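You operate a simulated robot arm through the tools that you are given. There is no shell and no other tool.

Carry out the task below with a simulated two-armed robot. There is one attempt and no reset: what you move stays moved.

TASK
Hold the red cup on the top of the packing bench steady with one hand and put the blue cap in it with the other.

It is judged by the outcome, as a careful person would: the job done as asked, and still so three seconds after it is handed in. It fails if anything else is knocked over, pushed out of place, dropped, spilled or broken. Lids that push on must go on centred and level and be pressed home; caps that screw on are set level and turned clockwise until they are tight.

THE ROBOT
Two 7-joint arms with three-finger grippers on one trunk, on a base that moves. Base frame: it is fixed to the floor where the robot stands at the start and does not move with it; the origin is under the middle of the robot, x ahead of it, y to its left, z up. Units: mm, degrees, N and s.
The left shoulder is at the start at [42, 154, 1007], the right one opposite. With the tool pointing down near the work surface each hand reaches from about 100 to 620 mm from the robot's upright axis, wherever it stands, measured 20 degrees to its own side. Places, roughly: red cup [250, -3250, 1000]. Payload 2.69 kg a hand.
The TCP of each hand is the grasp point between the finger pads, 29 mm short of the fingertips. In the tool frame z runs along the fingers and y along their closing line. The gripper opens to 120 mm; its body begins 78 mm behind the TCP.
Orientation is told as [roll, pitch, yaw] about the base's x, y, z axes, in that order, counted from this pose: with the fingers straight down and closing along the base's y, the tool's x points along the base's -x, its y along +y and its z along -z.

THE INTERFACE
- The arms move only by the tool jog_arm. It takes "left_rows", "right_rows" or both (then of equal length, played together; a hand with none holds still); each is a list of rows, each a list of 7 numbers: the turn, a rotation vector about the tool's x, y, z in degrees, then the shift along the tool's x, y, z in mm, then the opening, from 0 (shut) to 1 (fully open). In form: [[rx, ry, rz, x, y, z, claw], ...]. A call has 1 to 20 rows; each row shifts and turns the commanded pose from where the row before left it, along the tool's axes as they then stand. Rows are played at 5 a second. More than 50 mm and 8.6 degrees between two rows, or a gripper value outside its range, and nothing of the call is played. A pose out of reach is approached as far as the arm can. The call stops where the force on the tool passes 40 N (or 10 N more than at its start, if that is more) or the arm is blocked; 0.2 s more then pass. The fingers move at their own pace (about 136.2 mm/s each) and stop on an object; they squeeze with about 43 N. The grip force told is the motor's: it shows also when the fingers shut on nothing. Time passes only in rows, and 0.2 s behind the last, so rows that do not move let the fingers close. The reply holds the time, the measured pose of the TCP, the force on the tool along the base axes, the opening and the grip force, in the units named above and with some noise, with the torque about the TCP (base axes, N m) and any sound that the robot's microphone picked up.
- Cameras (640 x 400 px; columns grow to the right, rows downward): "scene" is now at [141.3, 10.8, 1191.8]; the picture's right is [0.19, -0.98, 0.00], its down [-0.28, -0.06, -0.96] and it looks along [0.94, 0.18, -0.29] (base axes); focal length 286 px, centre (320, 200). "left" rides on the left gripper at [63, 0, -104] in its tool frame; the picture's right is [0.00, 1.00, 0.00], its down [-0.83, 0.00, -0.56] and it looks along [-0.56, 0.00, 0.83] (tool axes); focal length 275 px, centre (320, 200). "right" rides on the right gripper at [63, 0, -104] in its tool frame; the picture's right is [0.00, 1.00, 0.00], its down [-0.83, 0.00, -0.56] and it looks along [-0.56, 0.00, 0.83] (tool axes); focal length 275 px, centre (320, 200). There is no depth. A picture from a camera that has moved, and an enlarged one, comes with that camera's place and axes in the base frame and with its lens. The place of the scene camera against the robot may be out by one fixed shift of up to 25 mm in any direction.
- grab_frame(camera): a new picture of that camera. The clock stands still meanwhile.
- move_column(by): moves the trunk up (or, below 0, down) by that many mm; the arms and the scene camera ride with it, the base frame stays. It gives what a move gives, with no picture.
- roll_base(legs): drives the robot by 1 to 6 legs, each [ahead, left, turn to the left] in mm, mm and degrees, along the robot's own axes; the way and the turn of a leg run together, so that a leg with both is an arc; at most 1500 mm and 180 degrees a leg. The arms and the cameras ride along, it lands a little off, and it stops where it bumps. It gives what a move gives.
- aim_head(pan, tilt): turns the head with the scene camera to pan (to the left, within 80 degrees either way) and tilt (down, from -29 to 69), counted from straight ahead of the robot (the tilt from the chest, where the trunk bows). It gives what a move gives.
- inspect(camera, box): a new picture of the part [left, top, right, bottom] of that camera's present view, enlarged. The clock stands still meanwhile.
- sign_off(): hands the job in; it is judged then, once.

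Places have to be worked out from the pictures, the camera data and where the tool is seen. Open the grippers and draw the arms clear of the work before you hand the job in, unless the task says otherwise.

The tools are called after "Call:" as a command line: name --argument value ..., lists and objects as JSON in quotes. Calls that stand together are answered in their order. jog_arm: Moves the arms, as the interface text tells. Its arguments: {"type":"object","properties":{"left_rows":{"type":"array"},"right_rows":{"type":"array"}},"required":[]} The other tools are called the same way: move_column (by) moves the trunk up or down; roll_base (legs) drives the base; aim_head (pan, tilt) turns the head that bears the scene camera; grab_frame (camera) takes a picture; inspect (camera, box) takes an enlarged picture of a part of a camera's view; sign_off () hands the job in.

At the start:

```text
clock: 0.0
left_ee_pos: [384.4, 257.1, 1054.9]
left_orientation: [0.0, 0.0, 0.0]
left_wrist_force: [0.2, 0.7, -0.4]
left_ft_torque: [-0.01, 0.01, -0.01]
left_opening: 119.9
left_finger_force: 0.1
right_ee_pos: [336.5, -67.8, 1085.1]
right_orientation: [0.0, 0.0, 0.0]
right_wrist_force: [-0.9, 0.3, -1.5]
right_ft_torque: [-0.01, -0.03, 0.02]
right_opening: 119.8
right_finger_force: 0.0
trunk travel left (down, up): [-375.0, 63.0]
robot x, y, heading: [-0.1, -2.2, -0.1]
head pan, tilt (commanded): [11.0, 16.7]
```

scene: 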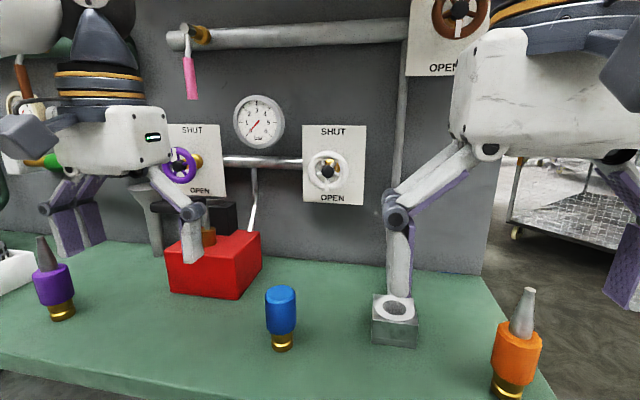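
right: 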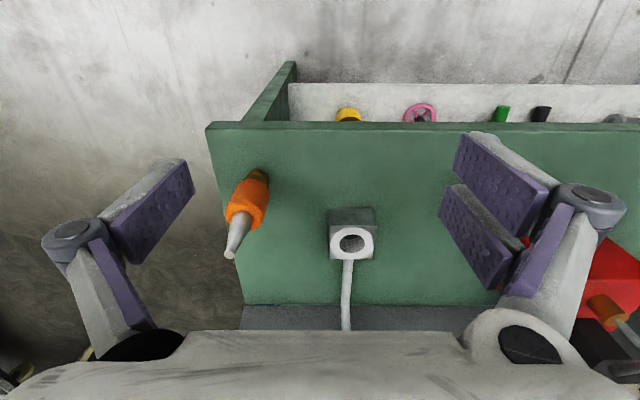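
left: 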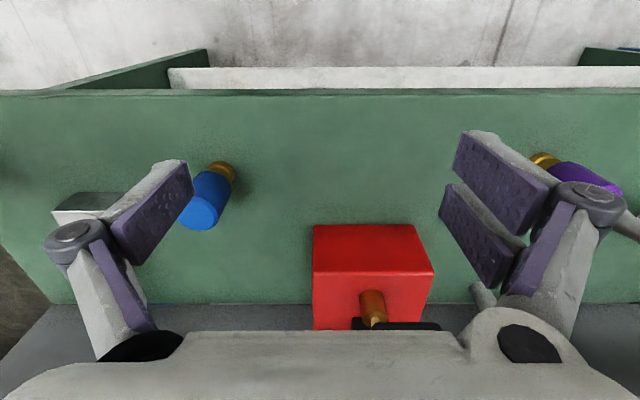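

The robot stands at a bench with other items; the red cup is about 3.2 m to the right. I'll look to the right first to see the path.

Call:
aim_head --pan -75 --tilt 15

```text
clock: 1.6
left_ee_pos: [385.5, 259.0, 1054.0]
left_orientation: [0.0, 0.0, 0.0]
left_wrist_force: [-0.5, 0.5, -0.2]
left_ft_torque: [-0.01, 0.01, 0.01]
left_opening: 119.9
left_finger_force: 0.0
right_ee_pos: [335.9, -68.9, 1085.9]
right_orientation: [0.1, 0.0, 0.0]
right_wrist_force: [0.2, -0.5, 0.2]
right_ft_torque: [0.05, -0.01, -0.01]
right_opening: 120.0
right_finger_force: 0.0
trunk travel left (down, up): [-375.0, 63.0]
robot x, y, heading: [0.4, 1.4, -0.3]
head pan, tilt (commanded): [-75.0, 15.0]
```

Head turned; take a picture to the right.

Call:
grab_frame --camera "scene"

```text
taken
camera scene: at [73.9, -97.2, 1194.6], right [-0.97, -0.26, 0.0], down [-0.07, 0.25, -0.97], along [0.25, -0.93, -0.26], focal length 286 px, centre (320, 200)
```

scene: 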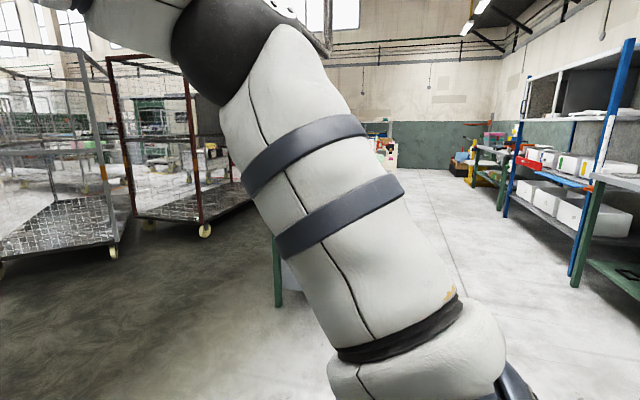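

The cup should project near (381,142), just right of the arm. I'll enlarge that part.

Call:
inspect --camera "scene" --box '[340, 100, 440, 180]'

Call:
inspect --camera "scene" --box '[200, 100, 520, 300]'

```text
5.00 times, centred on (390, 140) of scene
camera zoom: at [73.9, -97.2, 1194.6], right [-0.97, -0.26, 0.0], down [-0.07, 0.25, -0.97], along [0.25, -0.93, -0.26], focal length 1430 px, centre (-30, 500)
```

zoom: 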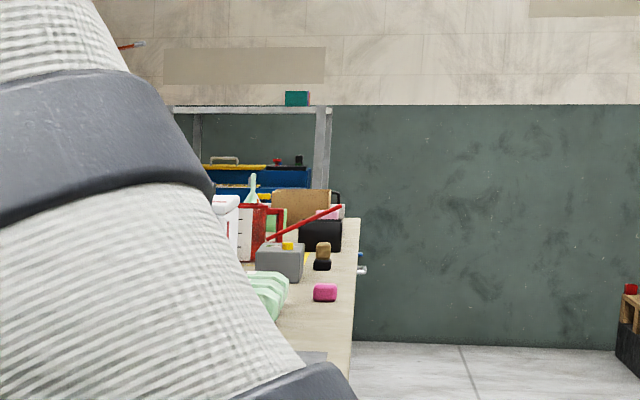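

```text
2.00 times, centred on (360, 200) of scene
camera zoom: at [73.9, -97.2, 1194.6], right [-0.97, -0.26, 0.0], down [-0.07, 0.25, -0.97], along [0.25, -0.93, -0.26], focal length 572 px, centre (240, 200)
```

zoom: 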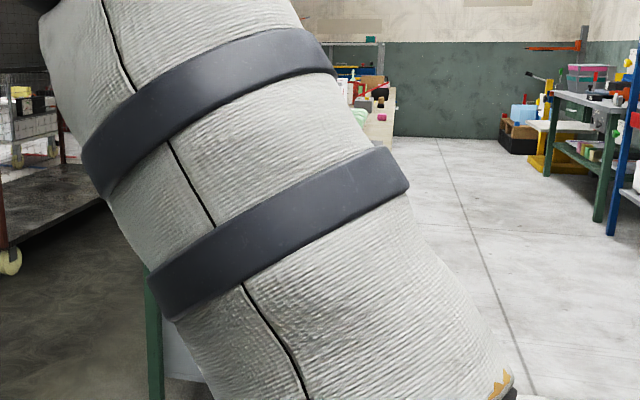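

The packing bench starts past this bench, its front edge near x≈70, with a red jug-like item and others on it. I'll raise the trunk for clearance and back away from the current bench before going sideways.

Call:
move_column --by 60

Call:
roll_base --legs '[[-500, 0, 0]]'

Call:
grab_frame --camera "scene"

```text
clock: 2.6
left_ee_pos: [385.3, 258.2, 1113.3]
left_orientation: [0.1, 0.3, 0.0]
left_wrist_force: [0.1, 1.0, -0.1]
left_ft_torque: [-0.01, 0.06, -0.02]
left_opening: 119.8
left_finger_force: 0.1
right_ee_pos: [337.7, -68.7, 1144.4]
right_orientation: [0.0, 0.0, 0.0]
right_wrist_force: [1.1, 0.1, -1.0]
right_ft_torque: [0.01, 0.05, 0.01]
right_opening: 120.2
right_finger_force: 0.0
trunk travel left (down, up): [-435.0, 3.0]
robot x, y, heading: [0.0, 0.6, 0.1]
head pan, tilt (commanded): [-75.0, 15.0]
```

```text
clock: 5.5
left_ee_pos: [-115.8, 256.9, 1115.8]
left_orientation: [0.0, 0.0, -0.5]
left_wrist_force: [-0.1, -0.1, 0.4]
left_ft_torque: [0.01, -0.02, -0.01]
left_opening: 120.1
left_finger_force: 0.0
right_ee_pos: [-166.1, -68.8, 1145.4]
right_orientation: [-0.1, 0.0, -0.5]
right_wrist_force: [0.2, 0.0, -0.4]
right_ft_torque: [-0.02, -0.01, 0.05]
right_opening: 119.8
right_finger_force: 0.0
trunk travel left (down, up): [-435.0, 3.0]
robot x, y, heading: [-498.1, 1.4, -0.6]
head pan, tilt (commanded): [-75.0, 15.0]
```

```text
taken
camera scene: at [-487.8, -95.2, 1263.1], right [-0.97, -0.25, 0.0], down [-0.06, 0.25, -0.97], along [0.24, -0.94, -0.26], focal length 286 px, centre (320, 200)
```

scene: 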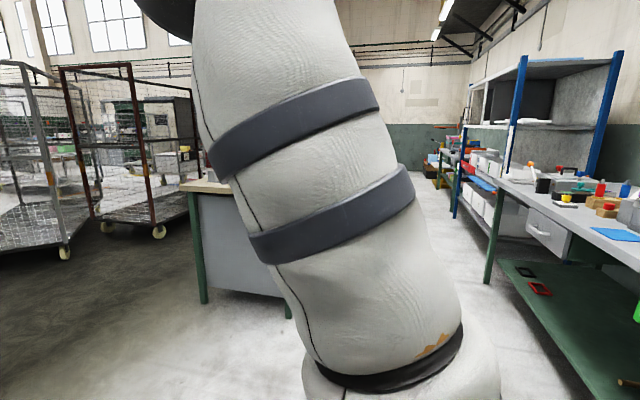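

Aisle is clear between x≈-1400 and the packing bench front at x≈100. I drive right along the aisle in two legs, then look at the bench.

Call:
roll_base --legs '[[0, -1400, 0], [0, -1300, 0]]'

Call:
aim_head --pan -35 --tilt 25

Call:
grab_frame --camera "scene"

```text
clock: 26.4
left_ee_pos: [-182.0, -2474.8, 1113.4]
left_orientation: [0.0, -0.1, -2.4]
left_wrist_force: [-0.2, 0.4, 0.1]
left_ft_torque: [0.0, 0.01, 0.02]
left_opening: 120.1
left_finger_force: 0.0
right_ee_pos: [-243.2, -2799.1, 1145.0]
right_orientation: [0.0, 0.0, -2.5]
right_wrist_force: [0.0, -0.3, -0.1]
right_ft_torque: [0.0, 0.01, 0.03]
right_opening: 120.0
right_finger_force: 0.2
trunk travel left (down, up): [-435.0, 3.0]
robot x, y, heading: [-578.7, -2716.0, -2.6]
head pan, tilt (commanded): [-75.0, 15.0]
```

```text
clock: 27.5
left_ee_pos: [-180.1, -2475.2, 1114.9]
left_orientation: [0.1, 0.0, -2.4]
left_wrist_force: [0.0, 0.3, -0.5]
left_ft_torque: [0.0, -0.01, 0.06]
left_opening: 120.1
left_finger_force: 0.1
right_ee_pos: [-243.7, -2799.3, 1146.1]
right_orientation: [0.0, 0.0, -2.5]
right_wrist_force: [0.1, -0.1, -0.6]
right_ft_torque: [-0.01, 0.0, 0.01]
right_opening: 120.1
right_finger_force: 0.1
trunk travel left (down, up): [-435.0, 3.0]
robot x, y, heading: [-578.5, -2718.1, -2.5]
head pan, tilt (commanded): [-35.0, 25.0]
```

```text
taken
camera scene: at [-512.6, -2779.3, 1246.9], right [-0.61, -0.79, 0.0], down [-0.34, 0.26, -0.91], along [0.72, -0.55, -0.42], focal length 286 px, centre (320, 200)
```

scene: 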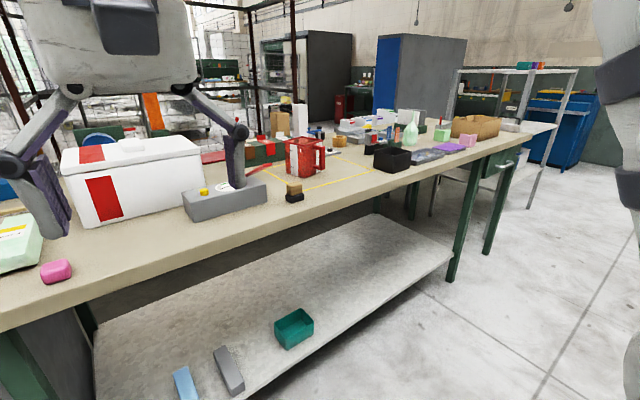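

The red cup appears near (305,155) behind yellow markings on the bench. I enlarge it.

Call:
inspect --camera "scene" --box '[240, 100, 400, 200]'

Call:
inspect --camera "scene" --box '[360, 90, 520, 190]'

```text
4.00 times, centred on (320, 150) of scene
camera zoom: at [-512.6, -2779.3, 1246.9], right [-0.61, -0.79, 0.0], down [-0.34, 0.26, -0.91], along [0.72, -0.55, -0.42], focal length 1144 px, centre (320, 400)
```

zoom: 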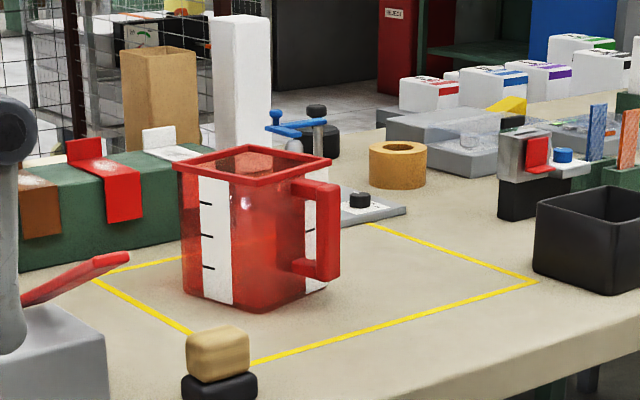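

```text
4.00 times, centred on (440, 140) of scene
camera zoom: at [-512.6, -2779.3, 1246.9], right [-0.61, -0.79, 0.0], down [-0.34, 0.26, -0.91], along [0.72, -0.55, -0.42], focal length 1144 px, centre (-160, 440)
```

zoom: 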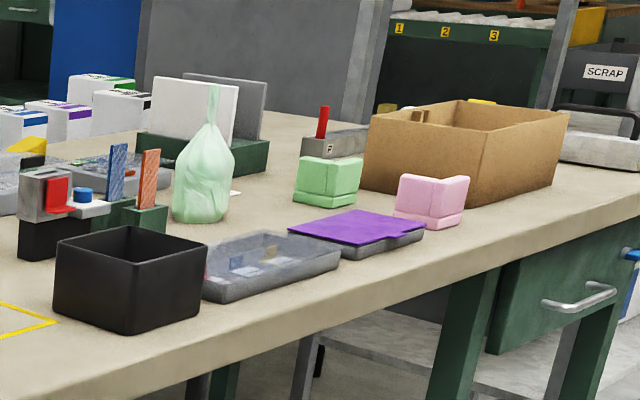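

The red cup is a square jug with a handle in the yellow marked area; a small blue cap-like piece sits on a grey/white fixture to the right of it at about (290,-3715). I move further right and square up, staying clear of the bench, to look more closely.

Call:
roll_base --legs '[[0, -650, 2.5]]'

Call:
aim_head --pan 0 --tilt 25

Call:
grab_frame --camera "scene"

Call:
grab_frame --camera "left"

Call:
grab_frame --camera "right"

```text
clock: 32.8
left_ee_pos: [-206.2, -3088.6, 1113.9]
left_orientation: [-0.1, 0.0, -0.3]
left_wrist_force: [0.4, -0.1, 0.5]
left_ft_torque: [0.02, 0.0, 0.02]
left_opening: 119.7
left_finger_force: 0.0
right_ee_pos: [-255.5, -3413.5, 1146.9]
right_orientation: [0.0, -0.1, -0.2]
right_wrist_force: [-0.3, -0.9, -0.3]
right_ft_torque: [0.0, -0.01, -0.01]
right_opening: 119.9
right_finger_force: 0.0
trunk travel left (down, up): [-435.0, 3.0]
robot x, y, heading: [-591.1, -3341.6, 0.1]
head pan, tilt (commanded): [-35.0, 25.0]
```

```text
clock: 33.8
left_ee_pos: [-204.8, -3087.7, 1115.9]
left_orientation: [-0.1, 0.0, -0.2]
left_wrist_force: [0.2, 0.2, 0.5]
left_ft_torque: [-0.04, 0.01, -0.04]
left_opening: 120.1
left_finger_force: 0.1
right_ee_pos: [-255.1, -3414.3, 1145.7]
right_orientation: [0.0, 0.0, -0.2]
right_wrist_force: [-0.4, -0.6, -0.4]
right_ft_torque: [0.04, 0.0, 0.06]
right_opening: 120.0
right_finger_force: 0.0
trunk travel left (down, up): [-435.0, 3.0]
robot x, y, heading: [-593.6, -3343.3, -0.2]
head pan, tilt (commanded): [0.0, 25.0]
```

```text
taken
camera scene: at [-508.3, -3351.3, 1246.8], right [-0.01, -1.0, 0.0], down [-0.42, 0.0, -0.91], along [0.91, 0.0, -0.42], focal length 286 px, centre (320, 200)
```

scene: 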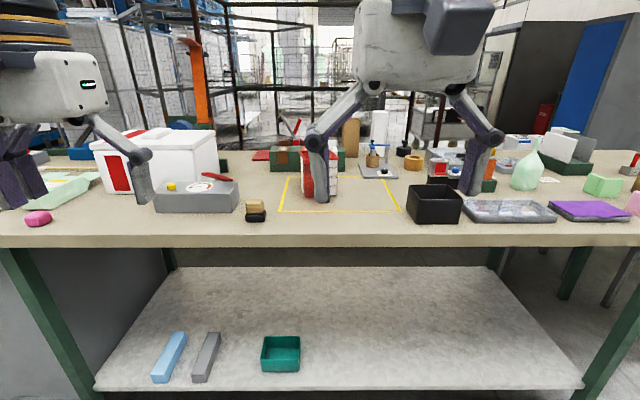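

```text
taken
camera left: at [-269.1, -3086.6, 1219.0], right [0.01, 1.0, 0.0], down [0.83, -0.01, 0.56], along [0.56, 0.0, -0.83], focal length 275 px, centre (320, 200)
```

left: 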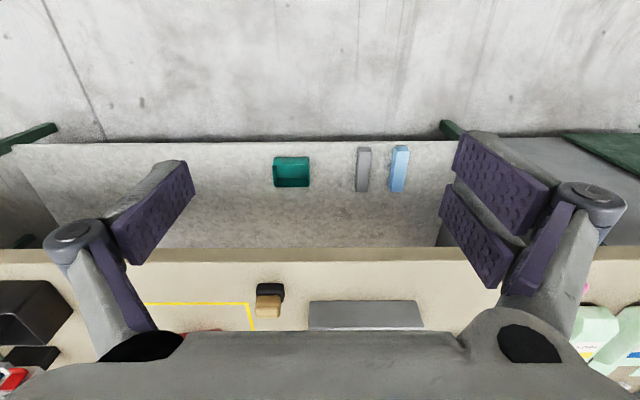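

```text
taken
camera right: at [-318.5, -3413.0, 1249.5], right [0.0, 1.0, 0.0], down [0.83, 0.0, 0.56], along [0.56, 0.0, -0.83], focal length 275 px, centre (320, 200)
```

right: 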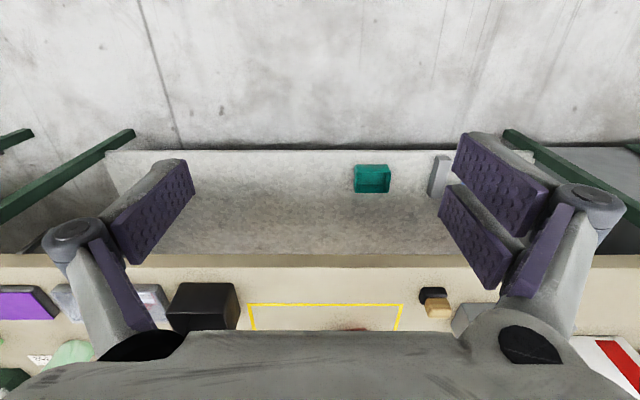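

Now I zoom into the cup area and the fixture area for detail.

Call:
inspect --camera "scene" --box '[240, 105, 400, 205]'

Call:
inspect --camera "scene" --box '[380, 120, 540, 220]'

Call:
inspect --camera "scene" --box '[420, 145, 500, 195]'

```text
4.00 times, centred on (320, 155) of scene
camera zoom: at [-508.3, -3351.3, 1246.8], right [-0.01, -1.0, 0.0], down [-0.42, 0.0, -0.91], along [0.91, 0.0, -0.42], focal length 1144 px, centre (320, 380)
```

zoom: 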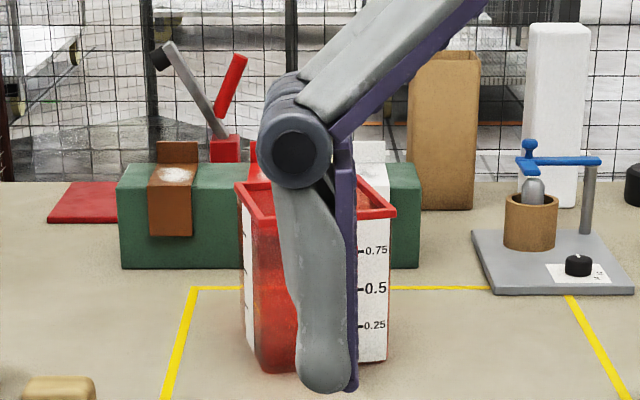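

```text
4.00 times, centred on (460, 170) of scene
camera zoom: at [-508.3, -3351.3, 1246.8], right [-0.01, -1.0, 0.0], down [-0.42, 0.0, -0.91], along [0.91, 0.0, -0.42], focal length 1144 px, centre (-240, 320)
```

zoom: 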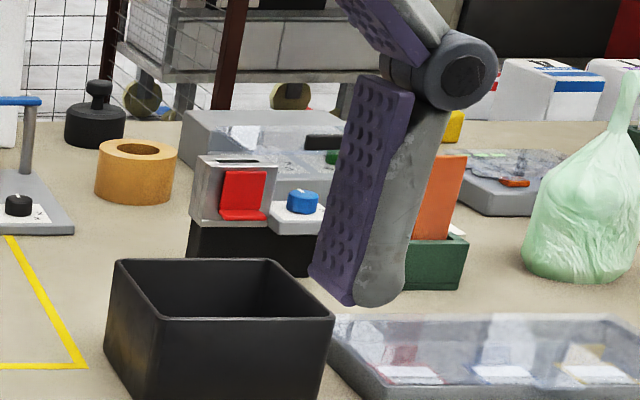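

```text
8.00 times, centred on (460, 170) of scene
camera zoom: at [-508.3, -3351.3, 1246.8], right [-0.01, -1.0, 0.0], down [-0.42, 0.0, -0.91], along [0.91, 0.0, -0.42], focal length 2287 px, centre (-800, 440)
```

zoom: 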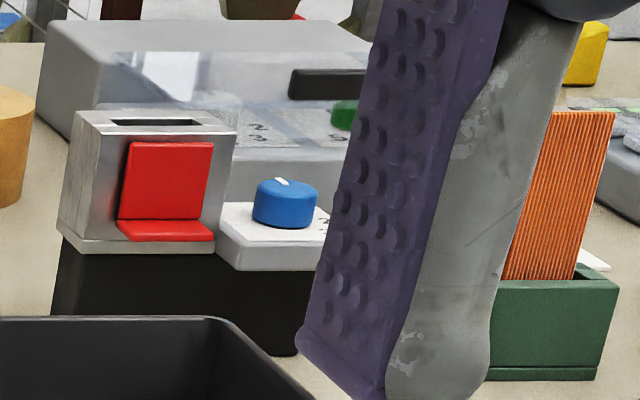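

The blue round piece on the right is a dial on a timer device, not a loose cap. I'll search the rest of the bench by panning.

Call:
aim_head --pan -40 --tilt 25

Call:
grab_frame --camera "scene"

Call:
aim_head --pan 40 --tilt 25

Call:
grab_frame --camera "scene"

```text
clock: 34.8
left_ee_pos: [-206.1, -3087.6, 1115.4]
left_orientation: [-0.1, 0.0, -0.2]
left_wrist_force: [-0.7, 0.1, -0.7]
left_ft_torque: [0.01, 0.01, 0.0]
left_opening: 119.9
left_finger_force: 0.1
right_ee_pos: [-256.7, -3412.7, 1145.5]
right_orientation: [0.0, 0.1, -0.3]
right_wrist_force: [0.6, -0.5, -0.4]
right_ft_torque: [0.0, 0.0, 0.01]
right_opening: 120.0
right_finger_force: 0.0
trunk travel left (down, up): [-435.0, 3.0]
robot x, y, heading: [-589.5, -3343.9, -0.3]
head pan, tilt (commanded): [-40.0, 25.0]
```

```text
taken
camera scene: at [-530.1, -3410.3, 1246.8], right [-0.65, -0.76, 0.0], down [-0.32, 0.27, -0.91], along [0.69, -0.58, -0.42], focal length 286 px, centre (320, 200)
```

scene: 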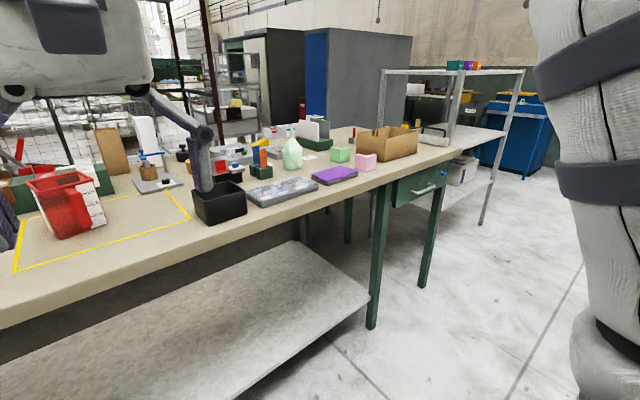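

```text
clock: 36.4
left_ee_pos: [-205.0, -3087.2, 1115.0]
left_orientation: [0.0, 0.0, -0.3]
left_wrist_force: [-0.3, 0.5, 0.8]
left_ft_torque: [0.03, 0.01, 0.07]
left_opening: 120.0
left_finger_force: 0.0
right_ee_pos: [-255.1, -3414.4, 1146.6]
right_orientation: [0.1, 0.0, -0.2]
right_wrist_force: [-0.1, 0.1, 0.4]
right_ft_torque: [0.01, 0.01, -0.01]
right_opening: 119.9
right_finger_force: 0.0
trunk travel left (down, up): [-435.0, 3.0]
robot x, y, heading: [-590.3, -3344.5, -0.0]
head pan, tilt (commanded): [40.0, 25.0]
```

```text
taken
camera scene: at [-529.6, -3292.0, 1246.8], right [0.64, -0.77, 0.0], down [-0.33, -0.27, -0.91], along [0.7, 0.58, -0.42], focal length 286 px, centre (320, 200)
```

scene: 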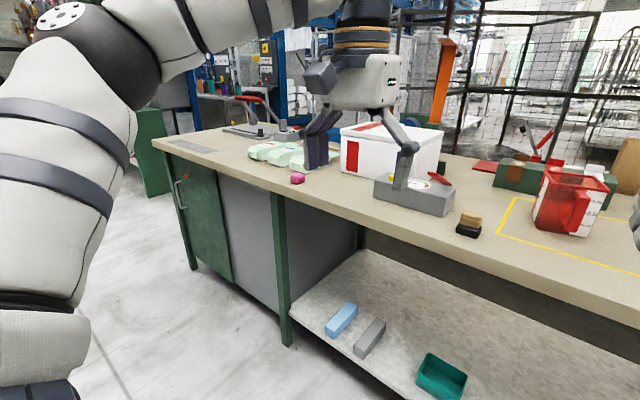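

I inspect the bench regions enlarged from this left-pan view, then the right-pan view again.

Call:
inspect --camera "scene" --box '[150, 60, 310, 160]'

Call:
inspect --camera "scene" --box '[240, 100, 400, 200]'

Call:
inspect --camera "scene" --box '[340, 110, 500, 210]'

Call:
inspect --camera "scene" --box '[480, 110, 640, 210]'

Call:
inspect --camera "scene" --box '[280, 280, 480, 400]'

```text
4.00 times, centred on (230, 110) of scene
camera zoom: at [-529.6, -3292.0, 1246.8], right [0.64, -0.77, 0.0], down [-0.33, -0.27, -0.91], along [0.7, 0.58, -0.42], focal length 1144 px, centre (680, 560)
```

zoom: 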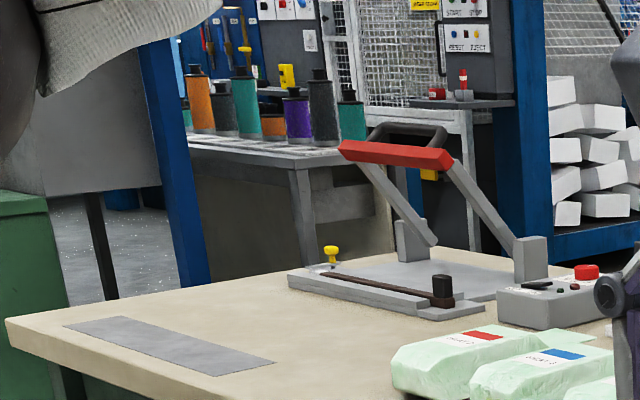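

```text
4.00 times, centred on (320, 150) of scene
camera zoom: at [-529.6, -3292.0, 1246.8], right [0.64, -0.77, 0.0], down [-0.33, -0.27, -0.91], along [0.7, 0.58, -0.42], focal length 1144 px, centre (320, 400)
```

zoom: 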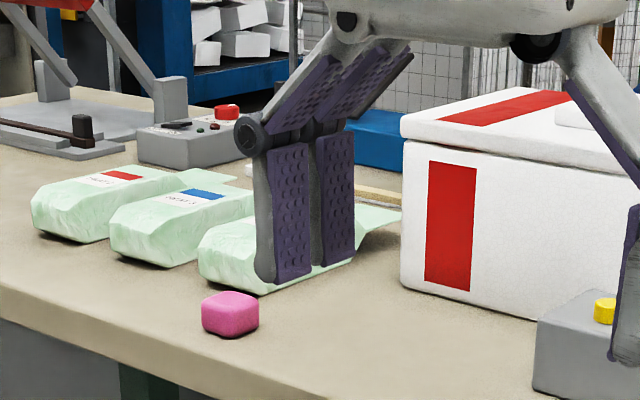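

```text
4.00 times, centred on (420, 160) of scene
camera zoom: at [-529.6, -3292.0, 1246.8], right [0.64, -0.77, 0.0], down [-0.33, -0.27, -0.91], along [0.7, 0.58, -0.42], focal length 1144 px, centre (-80, 360)
```

zoom: 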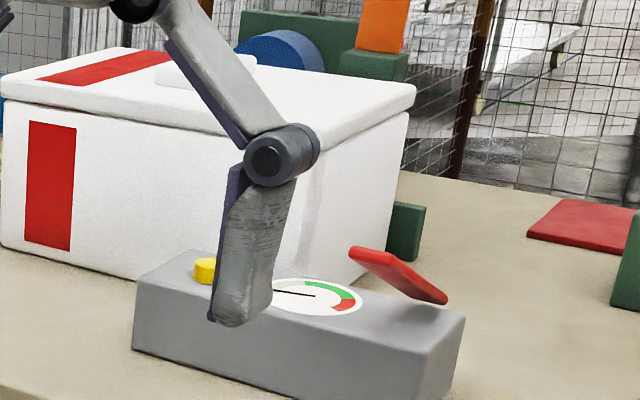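

```text
4.00 times, centred on (560, 160) of scene
camera zoom: at [-529.6, -3292.0, 1246.8], right [0.64, -0.77, 0.0], down [-0.33, -0.27, -0.91], along [0.7, 0.58, -0.42], focal length 1144 px, centre (-640, 360)
```

zoom: 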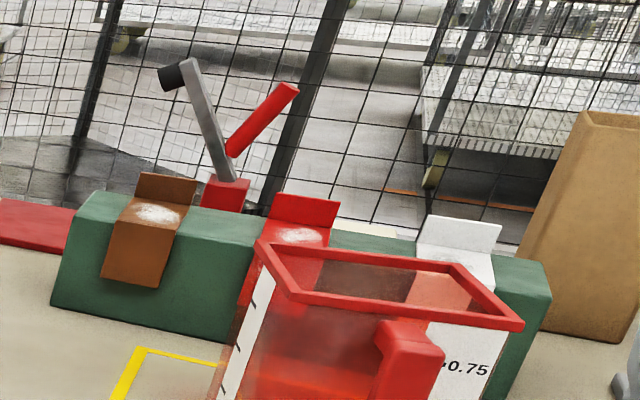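

```text
3.20 times, centred on (380, 340) of scene
camera zoom: at [-529.6, -3292.0, 1246.8], right [0.64, -0.77, 0.0], down [-0.33, -0.27, -0.91], along [0.7, 0.58, -0.42], focal length 915 px, centre (128, -248)
```

zoom: 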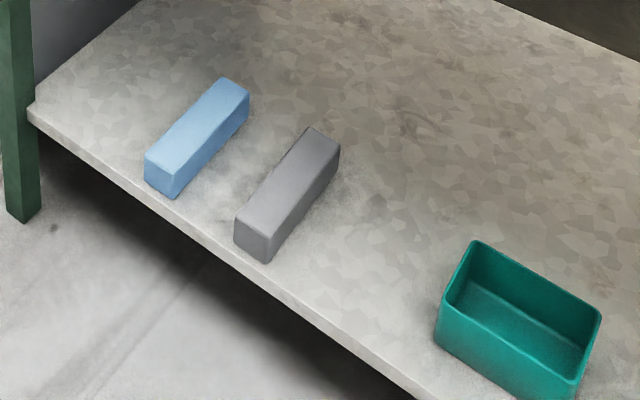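

No blue cap is found on the left side. I check the right side, including the black bin and trays, enlarged.

Call:
aim_head --pan -40 --tilt 25

Call:
inspect --camera "scene" --box '[100, 130, 260, 230]'

Call:
inspect --camera "scene" --box '[190, 110, 350, 210]'

Call:
inspect --camera "scene" --box '[310, 90, 470, 190]'

Call:
inspect --camera "scene" --box '[0, 140, 160, 240]'

```text
clock: 37.9
left_ee_pos: [-206.0, -3088.7, 1114.6]
left_orientation: [0.0, -0.1, -0.2]
left_wrist_force: [-0.5, 0.6, -0.5]
left_ft_torque: [0.01, 0.01, -0.06]
left_opening: 120.1
left_finger_force: 0.1
right_ee_pos: [-253.8, -3414.5, 1146.4]
right_orientation: [0.0, -0.1, -0.1]
right_wrist_force: [0.4, 0.5, 0.1]
right_ft_torque: [0.01, -0.04, 0.0]
right_opening: 119.9
right_finger_force: 0.0
trunk travel left (down, up): [-435.0, 3.0]
robot x, y, heading: [-591.5, -3341.8, 0.0]
head pan, tilt (commanded): [-40.0, 25.0]
```

```text
4.00 times, centred on (180, 180) of scene
camera zoom: at [-530.1, -3410.3, 1246.8], right [-0.65, -0.76, 0.0], down [-0.32, 0.27, -0.91], along [0.69, -0.58, -0.42], focal length 1144 px, centre (880, 280)
```

zoom: 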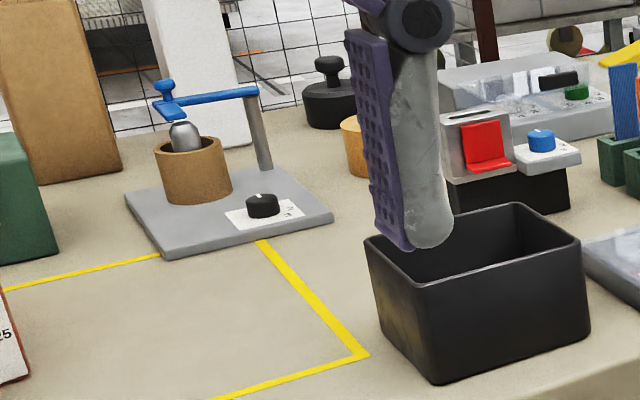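

```text
4.00 times, centred on (270, 160) of scene
camera zoom: at [-530.1, -3410.3, 1246.8], right [-0.65, -0.76, 0.0], down [-0.32, 0.27, -0.91], along [0.69, -0.58, -0.42], focal length 1144 px, centre (520, 360)
```

zoom: 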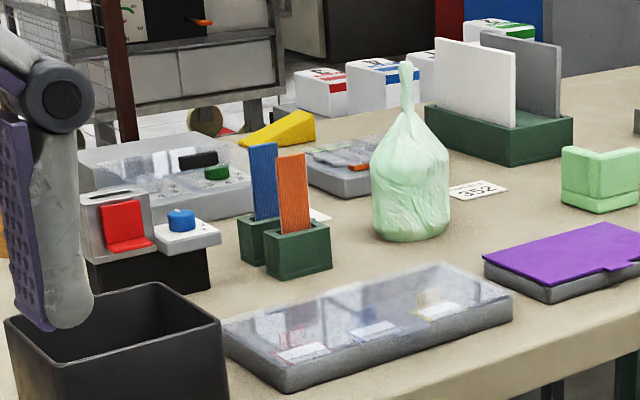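

```text
4.00 times, centred on (390, 140) of scene
camera zoom: at [-530.1, -3410.3, 1246.8], right [-0.65, -0.76, 0.0], down [-0.32, 0.27, -0.91], along [0.69, -0.58, -0.42], focal length 1144 px, centre (40, 440)
```

zoom: 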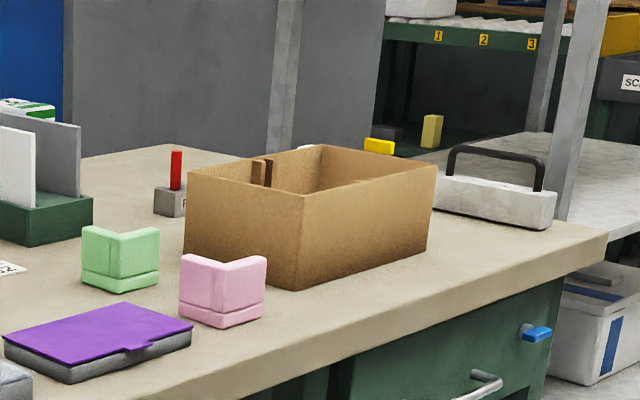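

```text
4.00 times, centred on (80, 190) of scene
camera zoom: at [-530.1, -3410.3, 1246.8], right [-0.65, -0.76, 0.0], down [-0.32, 0.27, -0.91], along [0.69, -0.58, -0.42], focal length 1144 px, centre (1280, 240)
```

zoom: 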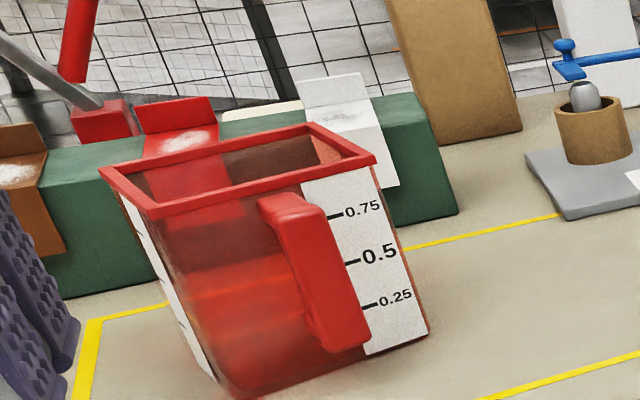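

No loose blue cap seen yet; I'll enlarge the straight-ahead view pieces too, and from higher tilt to look into bins.

Call:
aim_head --pan -10 --tilt 25

Call:
grab_frame --camera "scene"

Call:
inspect --camera "scene" --box '[80, 100, 260, 212]'

Call:
inspect --camera "scene" --box '[240, 100, 400, 200]'

Call:
inspect --camera "scene" --box '[400, 100, 560, 200]'

```text
clock: 38.9
left_ee_pos: [-206.8, -3088.2, 1115.2]
left_orientation: [0.0, 0.0, -0.2]
left_wrist_force: [0.2, -0.2, 0.4]
left_ft_torque: [0.02, 0.01, 0.06]
left_opening: 120.1
left_finger_force: 0.0
right_ee_pos: [-255.2, -3413.9, 1145.1]
right_orientation: [0.0, 0.1, -0.2]
right_wrist_force: [-0.4, -1.2, -0.5]
right_ft_torque: [-0.03, -0.01, 0.0]
right_opening: 119.9
right_finger_force: 0.1
trunk travel left (down, up): [-435.0, 3.0]
robot x, y, heading: [-587.8, -3339.7, -0.4]
head pan, tilt (commanded): [-10.0, 25.0]
```

```text
taken
camera scene: at [-509.8, -3367.3, 1246.8], right [-0.18, -0.98, 0.0], down [-0.42, 0.08, -0.91], along [0.89, -0.16, -0.42], focal length 286 px, centre (320, 200)
```

scene: 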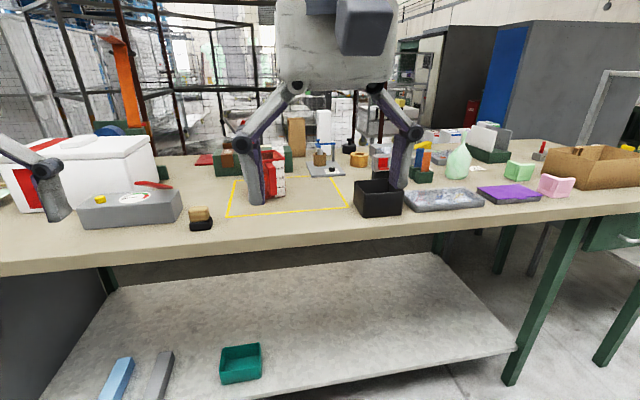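

```text
3.56 times, centred on (170, 156) of scene
camera zoom: at [-509.8, -3367.3, 1246.8], right [-0.18, -0.98, 0.0], down [-0.42, 0.08, -0.91], along [0.89, -0.16, -0.42], focal length 1016 px, centre (853, 356)
```

zoom: 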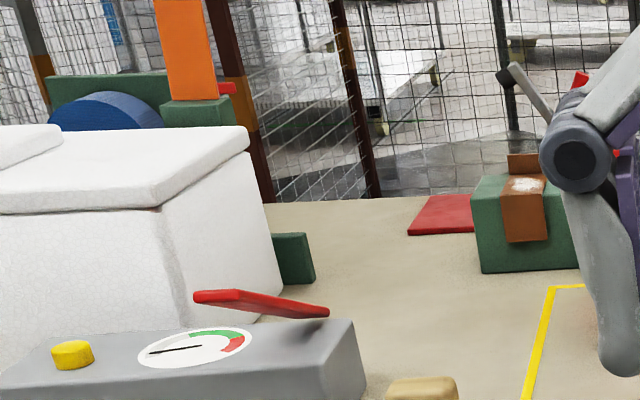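

```text
4.00 times, centred on (320, 150) of scene
camera zoom: at [-509.8, -3367.3, 1246.8], right [-0.18, -0.98, 0.0], down [-0.42, 0.08, -0.91], along [0.89, -0.16, -0.42], focal length 1144 px, centre (320, 400)
```

zoom: 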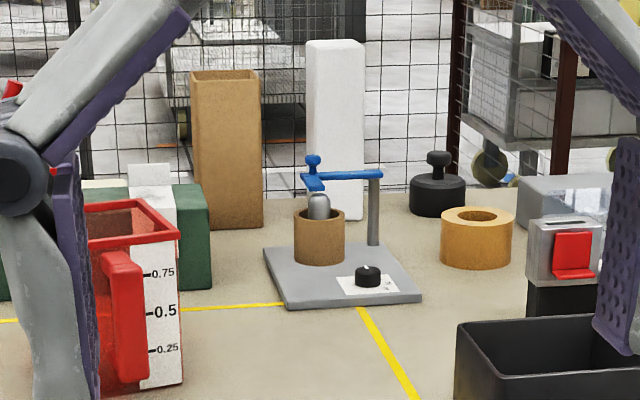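

```text
4.00 times, centred on (480, 150) of scene
camera zoom: at [-509.8, -3367.3, 1246.8], right [-0.18, -0.98, 0.0], down [-0.42, 0.08, -0.91], along [0.89, -0.16, -0.42], focal length 1144 px, centre (-320, 400)
```

zoom: 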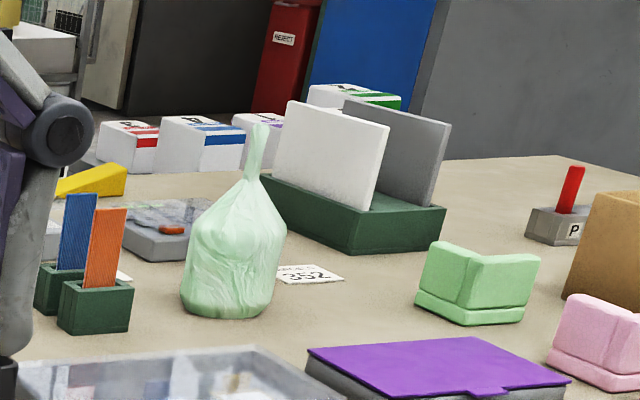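

No loose blue cap is in clear view here. I move a little forward (hands stay above the bench's front edge, fingertips ≥1085) to look down into the bin, the jug and the box before deciding whether the cap is back at the first bench.

Call:
roll_base --legs '[[250, -150, 0]]'

Call:
aim_head --pan -15 --tilt 40

Call:
grab_frame --camera "scene"

Call:
grab_frame --camera "right"

Call:
grab_frame --camera "left"

```text
clock: 40.8
left_ee_pos: [36.5, -3242.4, 1115.2]
left_orientation: [0.0, 0.0, -0.4]
left_wrist_force: [0.0, 0.0, -1.0]
left_ft_torque: [0.0, 0.01, -0.03]
left_opening: 120.0
left_finger_force: 0.1
right_ee_pos: [-13.6, -3568.8, 1145.2]
right_orientation: [0.0, 0.0, -0.5]
right_wrist_force: [0.3, -0.3, 1.2]
right_ft_torque: [0.04, 0.01, 0.01]
right_opening: 119.9
right_finger_force: 0.0
trunk travel left (down, up): [-435.0, 3.0]
robot x, y, heading: [-352.3, -3497.6, -0.6]
head pan, tilt (commanded): [-10.0, 25.0]
```

```text
clock: 41.6
left_ee_pos: [37.3, -3242.6, 1114.5]
left_orientation: [0.0, 0.1, -0.4]
left_wrist_force: [-0.5, 0.6, -0.4]
left_ft_torque: [-0.02, 0.01, 0.02]
left_opening: 120.0
left_finger_force: 0.0
right_ee_pos: [-14.0, -3568.1, 1144.3]
right_orientation: [0.0, 0.0, -0.4]
right_wrist_force: [0.5, -0.7, 1.1]
right_ft_torque: [0.01, -0.04, 0.01]
right_opening: 120.1
right_finger_force: 0.1
trunk travel left (down, up): [-435.0, 3.0]
robot x, y, heading: [-348.4, -3499.3, -0.5]
head pan, tilt (commanded): [-15.0, 40.0]
```

```text
taken
camera scene: at [-277.0, -3526.9, 1223.6], right [-0.27, -0.96, 0.0], down [-0.62, 0.17, -0.77], along [0.74, -0.2, -0.64], focal length 286 px, centre (320, 200)
```

scene: 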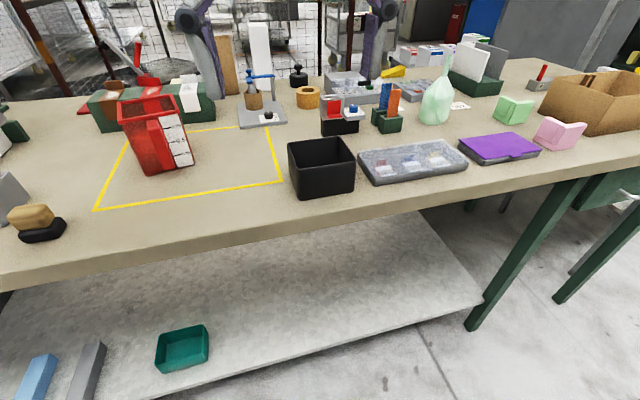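

```text
taken
camera right: at [-77.4, -3567.3, 1249.6], right [0.0, 1.0, 0.0], down [0.83, 0.0, 0.56], along [0.56, 0.0, -0.83], focal length 275 px, centre (320, 200)
```

right: 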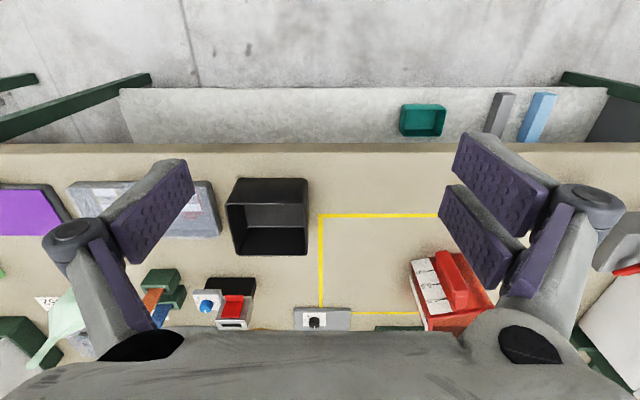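

```text
taken
camera left: at [-26.7, -3241.1, 1219.1], right [0.01, 1.0, 0.0], down [0.83, -0.01, 0.56], along [0.56, -0.01, -0.83], focal length 275 px, centre (320, 200)
```

left: 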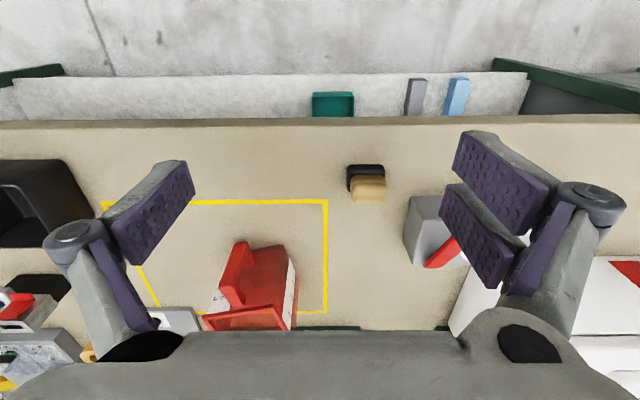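

The black bin is empty and only the measuring cup is red and cup-like; its handle faces the robot. The blue cap is probably the blue item I saw right ahead at the start bench (its place wasn't listed because it was in view), so I go back there to look at it closely.

Call:
roll_base --legs '[[-250, 0, 0.5], [0, 1450, 0], [0, 1450, 0]]'

Call:
aim_head --pan 30 --tilt 15

Call:
grab_frame --camera "scene"

```text
clock: 65.5
left_ee_pos: [-143.0, -322.5, 1115.7]
left_orientation: [-0.1, 0.0, -3.0]
left_wrist_force: [0.5, 0.0, 0.6]
left_ft_torque: [-0.01, 0.03, -0.01]
left_opening: 120.0
left_finger_force: 0.0
right_ee_pos: [-208.1, -646.2, 1145.1]
right_orientation: [-0.1, 0.0, -3.1]
right_wrist_force: [0.0, -0.2, 0.0]
right_ft_torque: [0.02, -0.03, -0.05]
right_opening: 120.1
right_finger_force: 0.2
trunk travel left (down, up): [-435.0, 3.0]
robot x, y, heading: [-538.3, -559.2, -3.2]
head pan, tilt (commanded): [-15.0, 40.0]
```

```text
clock: 66.6
left_ee_pos: [-142.2, -322.2, 1114.7]
left_orientation: [0.0, 0.0, -2.9]
left_wrist_force: [0.0, 0.3, 0.0]
left_ft_torque: [0.02, 0.01, 0.0]
left_opening: 119.9
left_finger_force: 0.1
right_ee_pos: [-206.3, -645.3, 1146.0]
right_orientation: [0.1, 0.1, -3.0]
right_wrist_force: [0.8, 1.0, 0.1]
right_ft_torque: [-0.01, 0.0, 0.03]
right_opening: 120.1
right_finger_force: 0.0
trunk travel left (down, up): [-435.0, 3.0]
robot x, y, heading: [-537.6, -561.6, -2.7]
head pan, tilt (commanded): [30.0, 15.0]
```

```text
taken
camera scene: at [-465.7, -525.2, 1263.0], right [0.45, -0.89, 0.0], down [-0.23, -0.12, -0.97], along [0.86, 0.44, -0.26], focal length 286 px, centre (320, 200)
```

scene: 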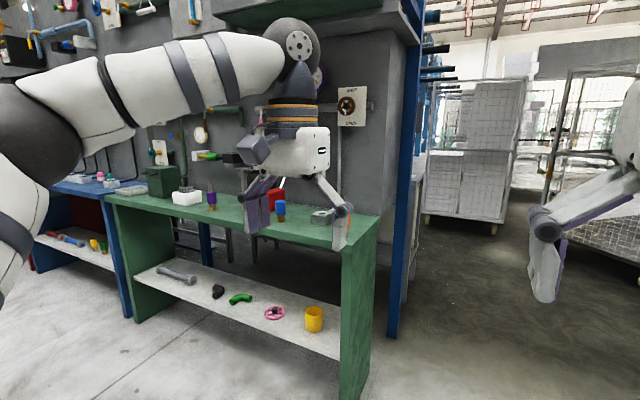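

The start bench is in view with the blue item at (280,210). I enlarge it.

Call:
inspect --camera "scene" --box '[240, 180, 360, 255]'

Call:
inspect --camera "scene" --box '[40, 150, 240, 275]'

Call:
inspect --camera "scene" --box '[140, 240, 340, 365]'

```text
5.33 times, centred on (300, 218) of scene
camera zoom: at [-465.7, -525.2, 1263.0], right [0.45, -0.89, 0.0], down [-0.23, -0.12, -0.97], along [0.86, 0.44, -0.26], focal length 1525 px, centre (427, 107)
```

zoom: 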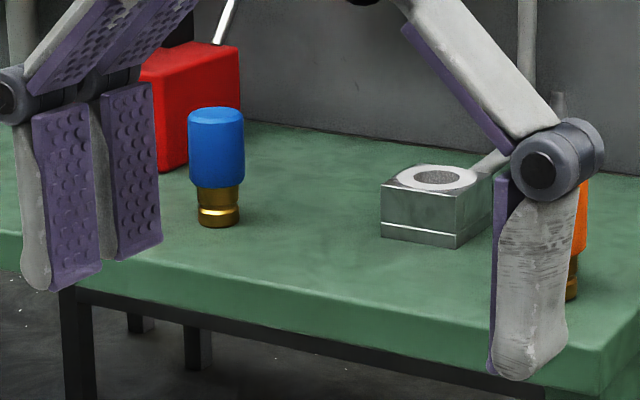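

```text
3.20 times, centred on (140, 212) of scene
camera zoom: at [-465.7, -525.2, 1263.0], right [0.45, -0.89, 0.0], down [-0.23, -0.12, -0.97], along [0.86, 0.44, -0.26], focal length 915 px, centre (896, 160)
```

zoom: 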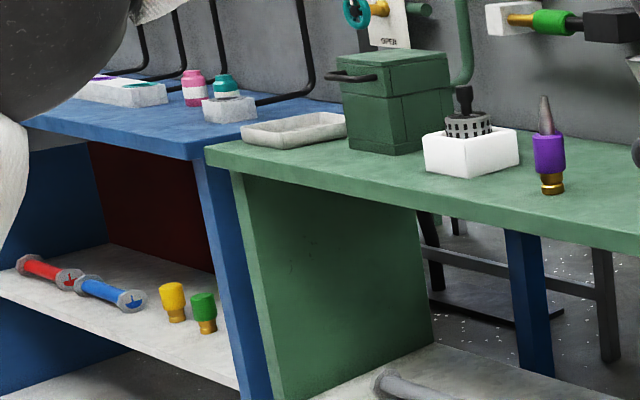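

```text
3.20 times, centred on (240, 302) of scene
camera zoom: at [-465.7, -525.2, 1263.0], right [0.45, -0.89, 0.0], down [-0.23, -0.12, -0.97], along [0.86, 0.44, -0.26], focal length 915 px, centre (576, -128)
```

zoom: 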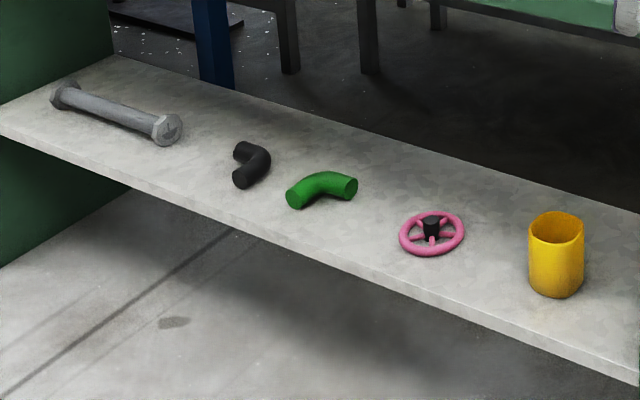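

The blue item has a gold threaded base like other colored fittings. The next (blue) bench holds bottle/cap-like items in trays; I check that too before choosing.

Call:
inspect --camera "scene" --box '[50, 160, 170, 235]'

Call:
inspect --camera "scene" --box '[260, 190, 310, 240]'

Call:
inspect --camera "scene" --box '[0, 0, 200, 125]'

```text
5.33 times, centred on (110, 198) of scene
camera zoom: at [-465.7, -525.2, 1263.0], right [0.45, -0.89, 0.0], down [-0.23, -0.12, -0.97], along [0.86, 0.44, -0.26], focal length 1525 px, centre (1440, 213)
```

zoom: 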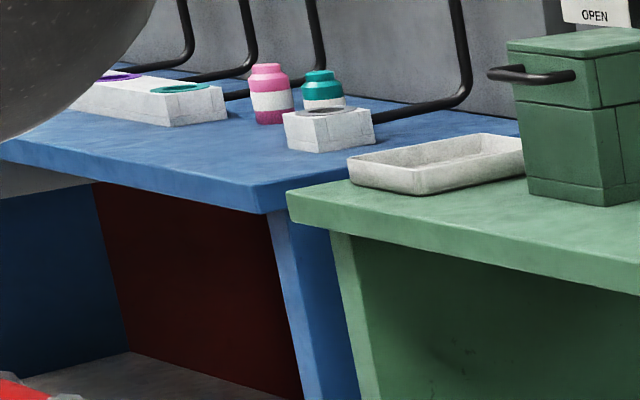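

```text
8.00 times, centred on (285, 215) of scene
camera zoom: at [-465.7, -525.2, 1263.0], right [0.45, -0.89, 0.0], down [-0.23, -0.12, -0.97], along [0.86, 0.44, -0.26], focal length 2287 px, centre (600, 80)
```

zoom: 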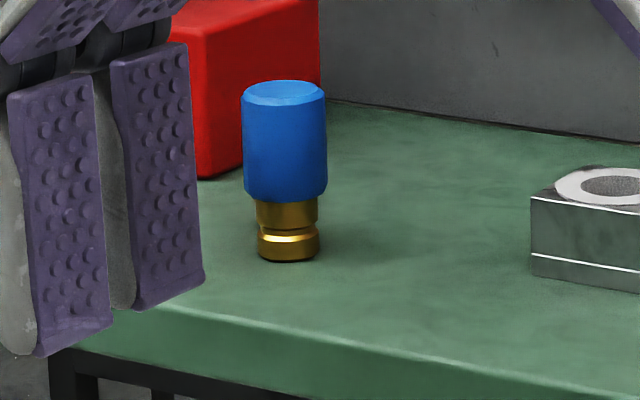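

```text
3.20 times, centred on (100, 62) of scene
camera zoom: at [-465.7, -525.2, 1263.0], right [0.45, -0.89, 0.0], down [-0.23, -0.12, -0.97], along [0.86, 0.44, -0.26], focal length 915 px, centre (1024, 640)
```

zoom: 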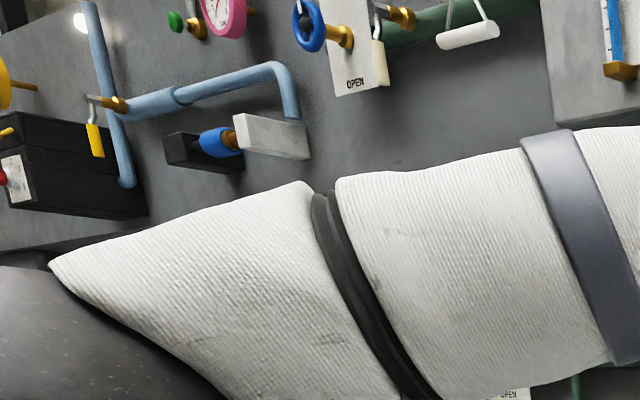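

The blue bench holds bottles and coloured rings on white trays. I drive on to the left to see that bench properly.

Call:
roll_base --legs '[[0, 1200, 2.7]]'

Call:
aim_head --pan 30 --tilt 20

Call:
grab_frame --camera "scene"

Call:
aim_head --pan 0 --tilt 25

Call:
grab_frame --camera "scene"

```text
clock: 76.0
left_ee_pos: [-124.2, 892.8, 1113.9]
left_orientation: [0.0, 0.0, 0.1]
left_wrist_force: [-0.3, -0.3, -0.9]
left_ft_torque: [0.0, 0.0, -0.02]
left_opening: 120.1
left_finger_force: 0.0
right_ee_pos: [-172.3, 567.0, 1145.9]
right_orientation: [-0.1, 0.0, -0.1]
right_wrist_force: [-0.9, 0.1, -0.1]
right_ft_torque: [-0.01, 0.02, 0.0]
right_opening: 120.0
right_finger_force: 0.1
trunk travel left (down, up): [-435.0, 3.0]
robot x, y, heading: [-511.1, 637.8, -0.2]
head pan, tilt (commanded): [30.0, 15.0]
```

```text
clock: 76.7
left_ee_pos: [-125.8, 892.3, 1114.9]
left_orientation: [0.0, -0.1, -0.1]
left_wrist_force: [0.3, 0.1, -0.1]
left_ft_torque: [0.0, -0.01, 0.02]
left_opening: 120.4
left_finger_force: 0.0
right_ee_pos: [-172.6, 565.9, 1145.3]
right_orientation: [0.0, 0.0, 0.1]
right_wrist_force: [-0.6, 0.0, 0.3]
right_ft_torque: [0.01, 0.02, -0.01]
right_opening: 120.2
right_finger_force: 0.1
trunk travel left (down, up): [-435.0, 3.0]
robot x, y, heading: [-508.4, 632.9, 0.0]
head pan, tilt (commanded): [30.0, 20.0]
```

```text
taken
camera scene: at [-437.1, 674.3, 1255.0], right [0.5, -0.87, 0.0], down [-0.3, -0.17, -0.94], along [0.81, 0.47, -0.34], focal length 286 px, centre (320, 200)
```

scene: 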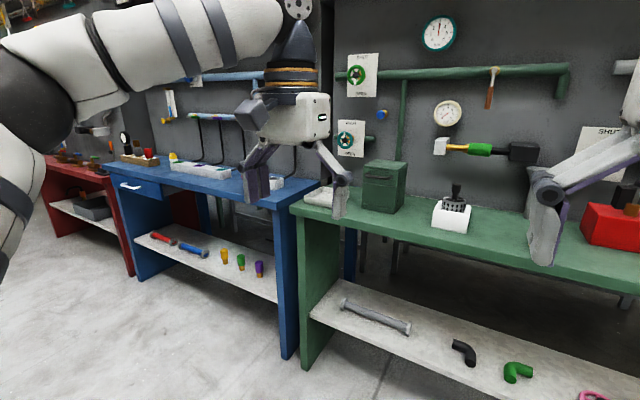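

```text
clock: 77.6
left_ee_pos: [-125.0, 893.3, 1115.0]
left_orientation: [0.0, 0.0, 0.0]
left_wrist_force: [0.0, -0.6, 0.3]
left_ft_torque: [-0.02, 0.02, 0.0]
left_opening: 119.8
left_finger_force: 0.0
right_ee_pos: [-172.4, 565.5, 1145.3]
right_orientation: [0.0, 0.0, 0.0]
right_wrist_force: [-0.5, 0.3, 0.0]
right_ft_torque: [0.0, -0.01, 0.03]
right_opening: 119.7
right_finger_force: 0.1
trunk travel left (down, up): [-435.0, 3.0]
robot x, y, heading: [-511.7, 633.4, 0.0]
head pan, tilt (commanded): [0.0, 25.0]
```

```text
taken
camera scene: at [-425.6, 627.8, 1246.9], right [0.0, -1.0, 0.0], down [-0.42, 0.0, -0.91], along [0.91, 0.0, -0.42], focal length 286 px, centre (320, 200)
```

scene: 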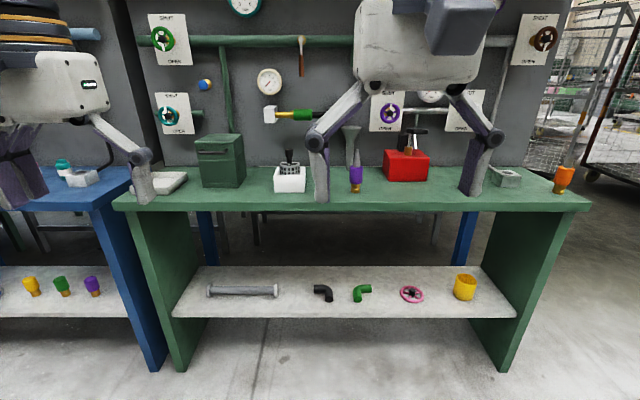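

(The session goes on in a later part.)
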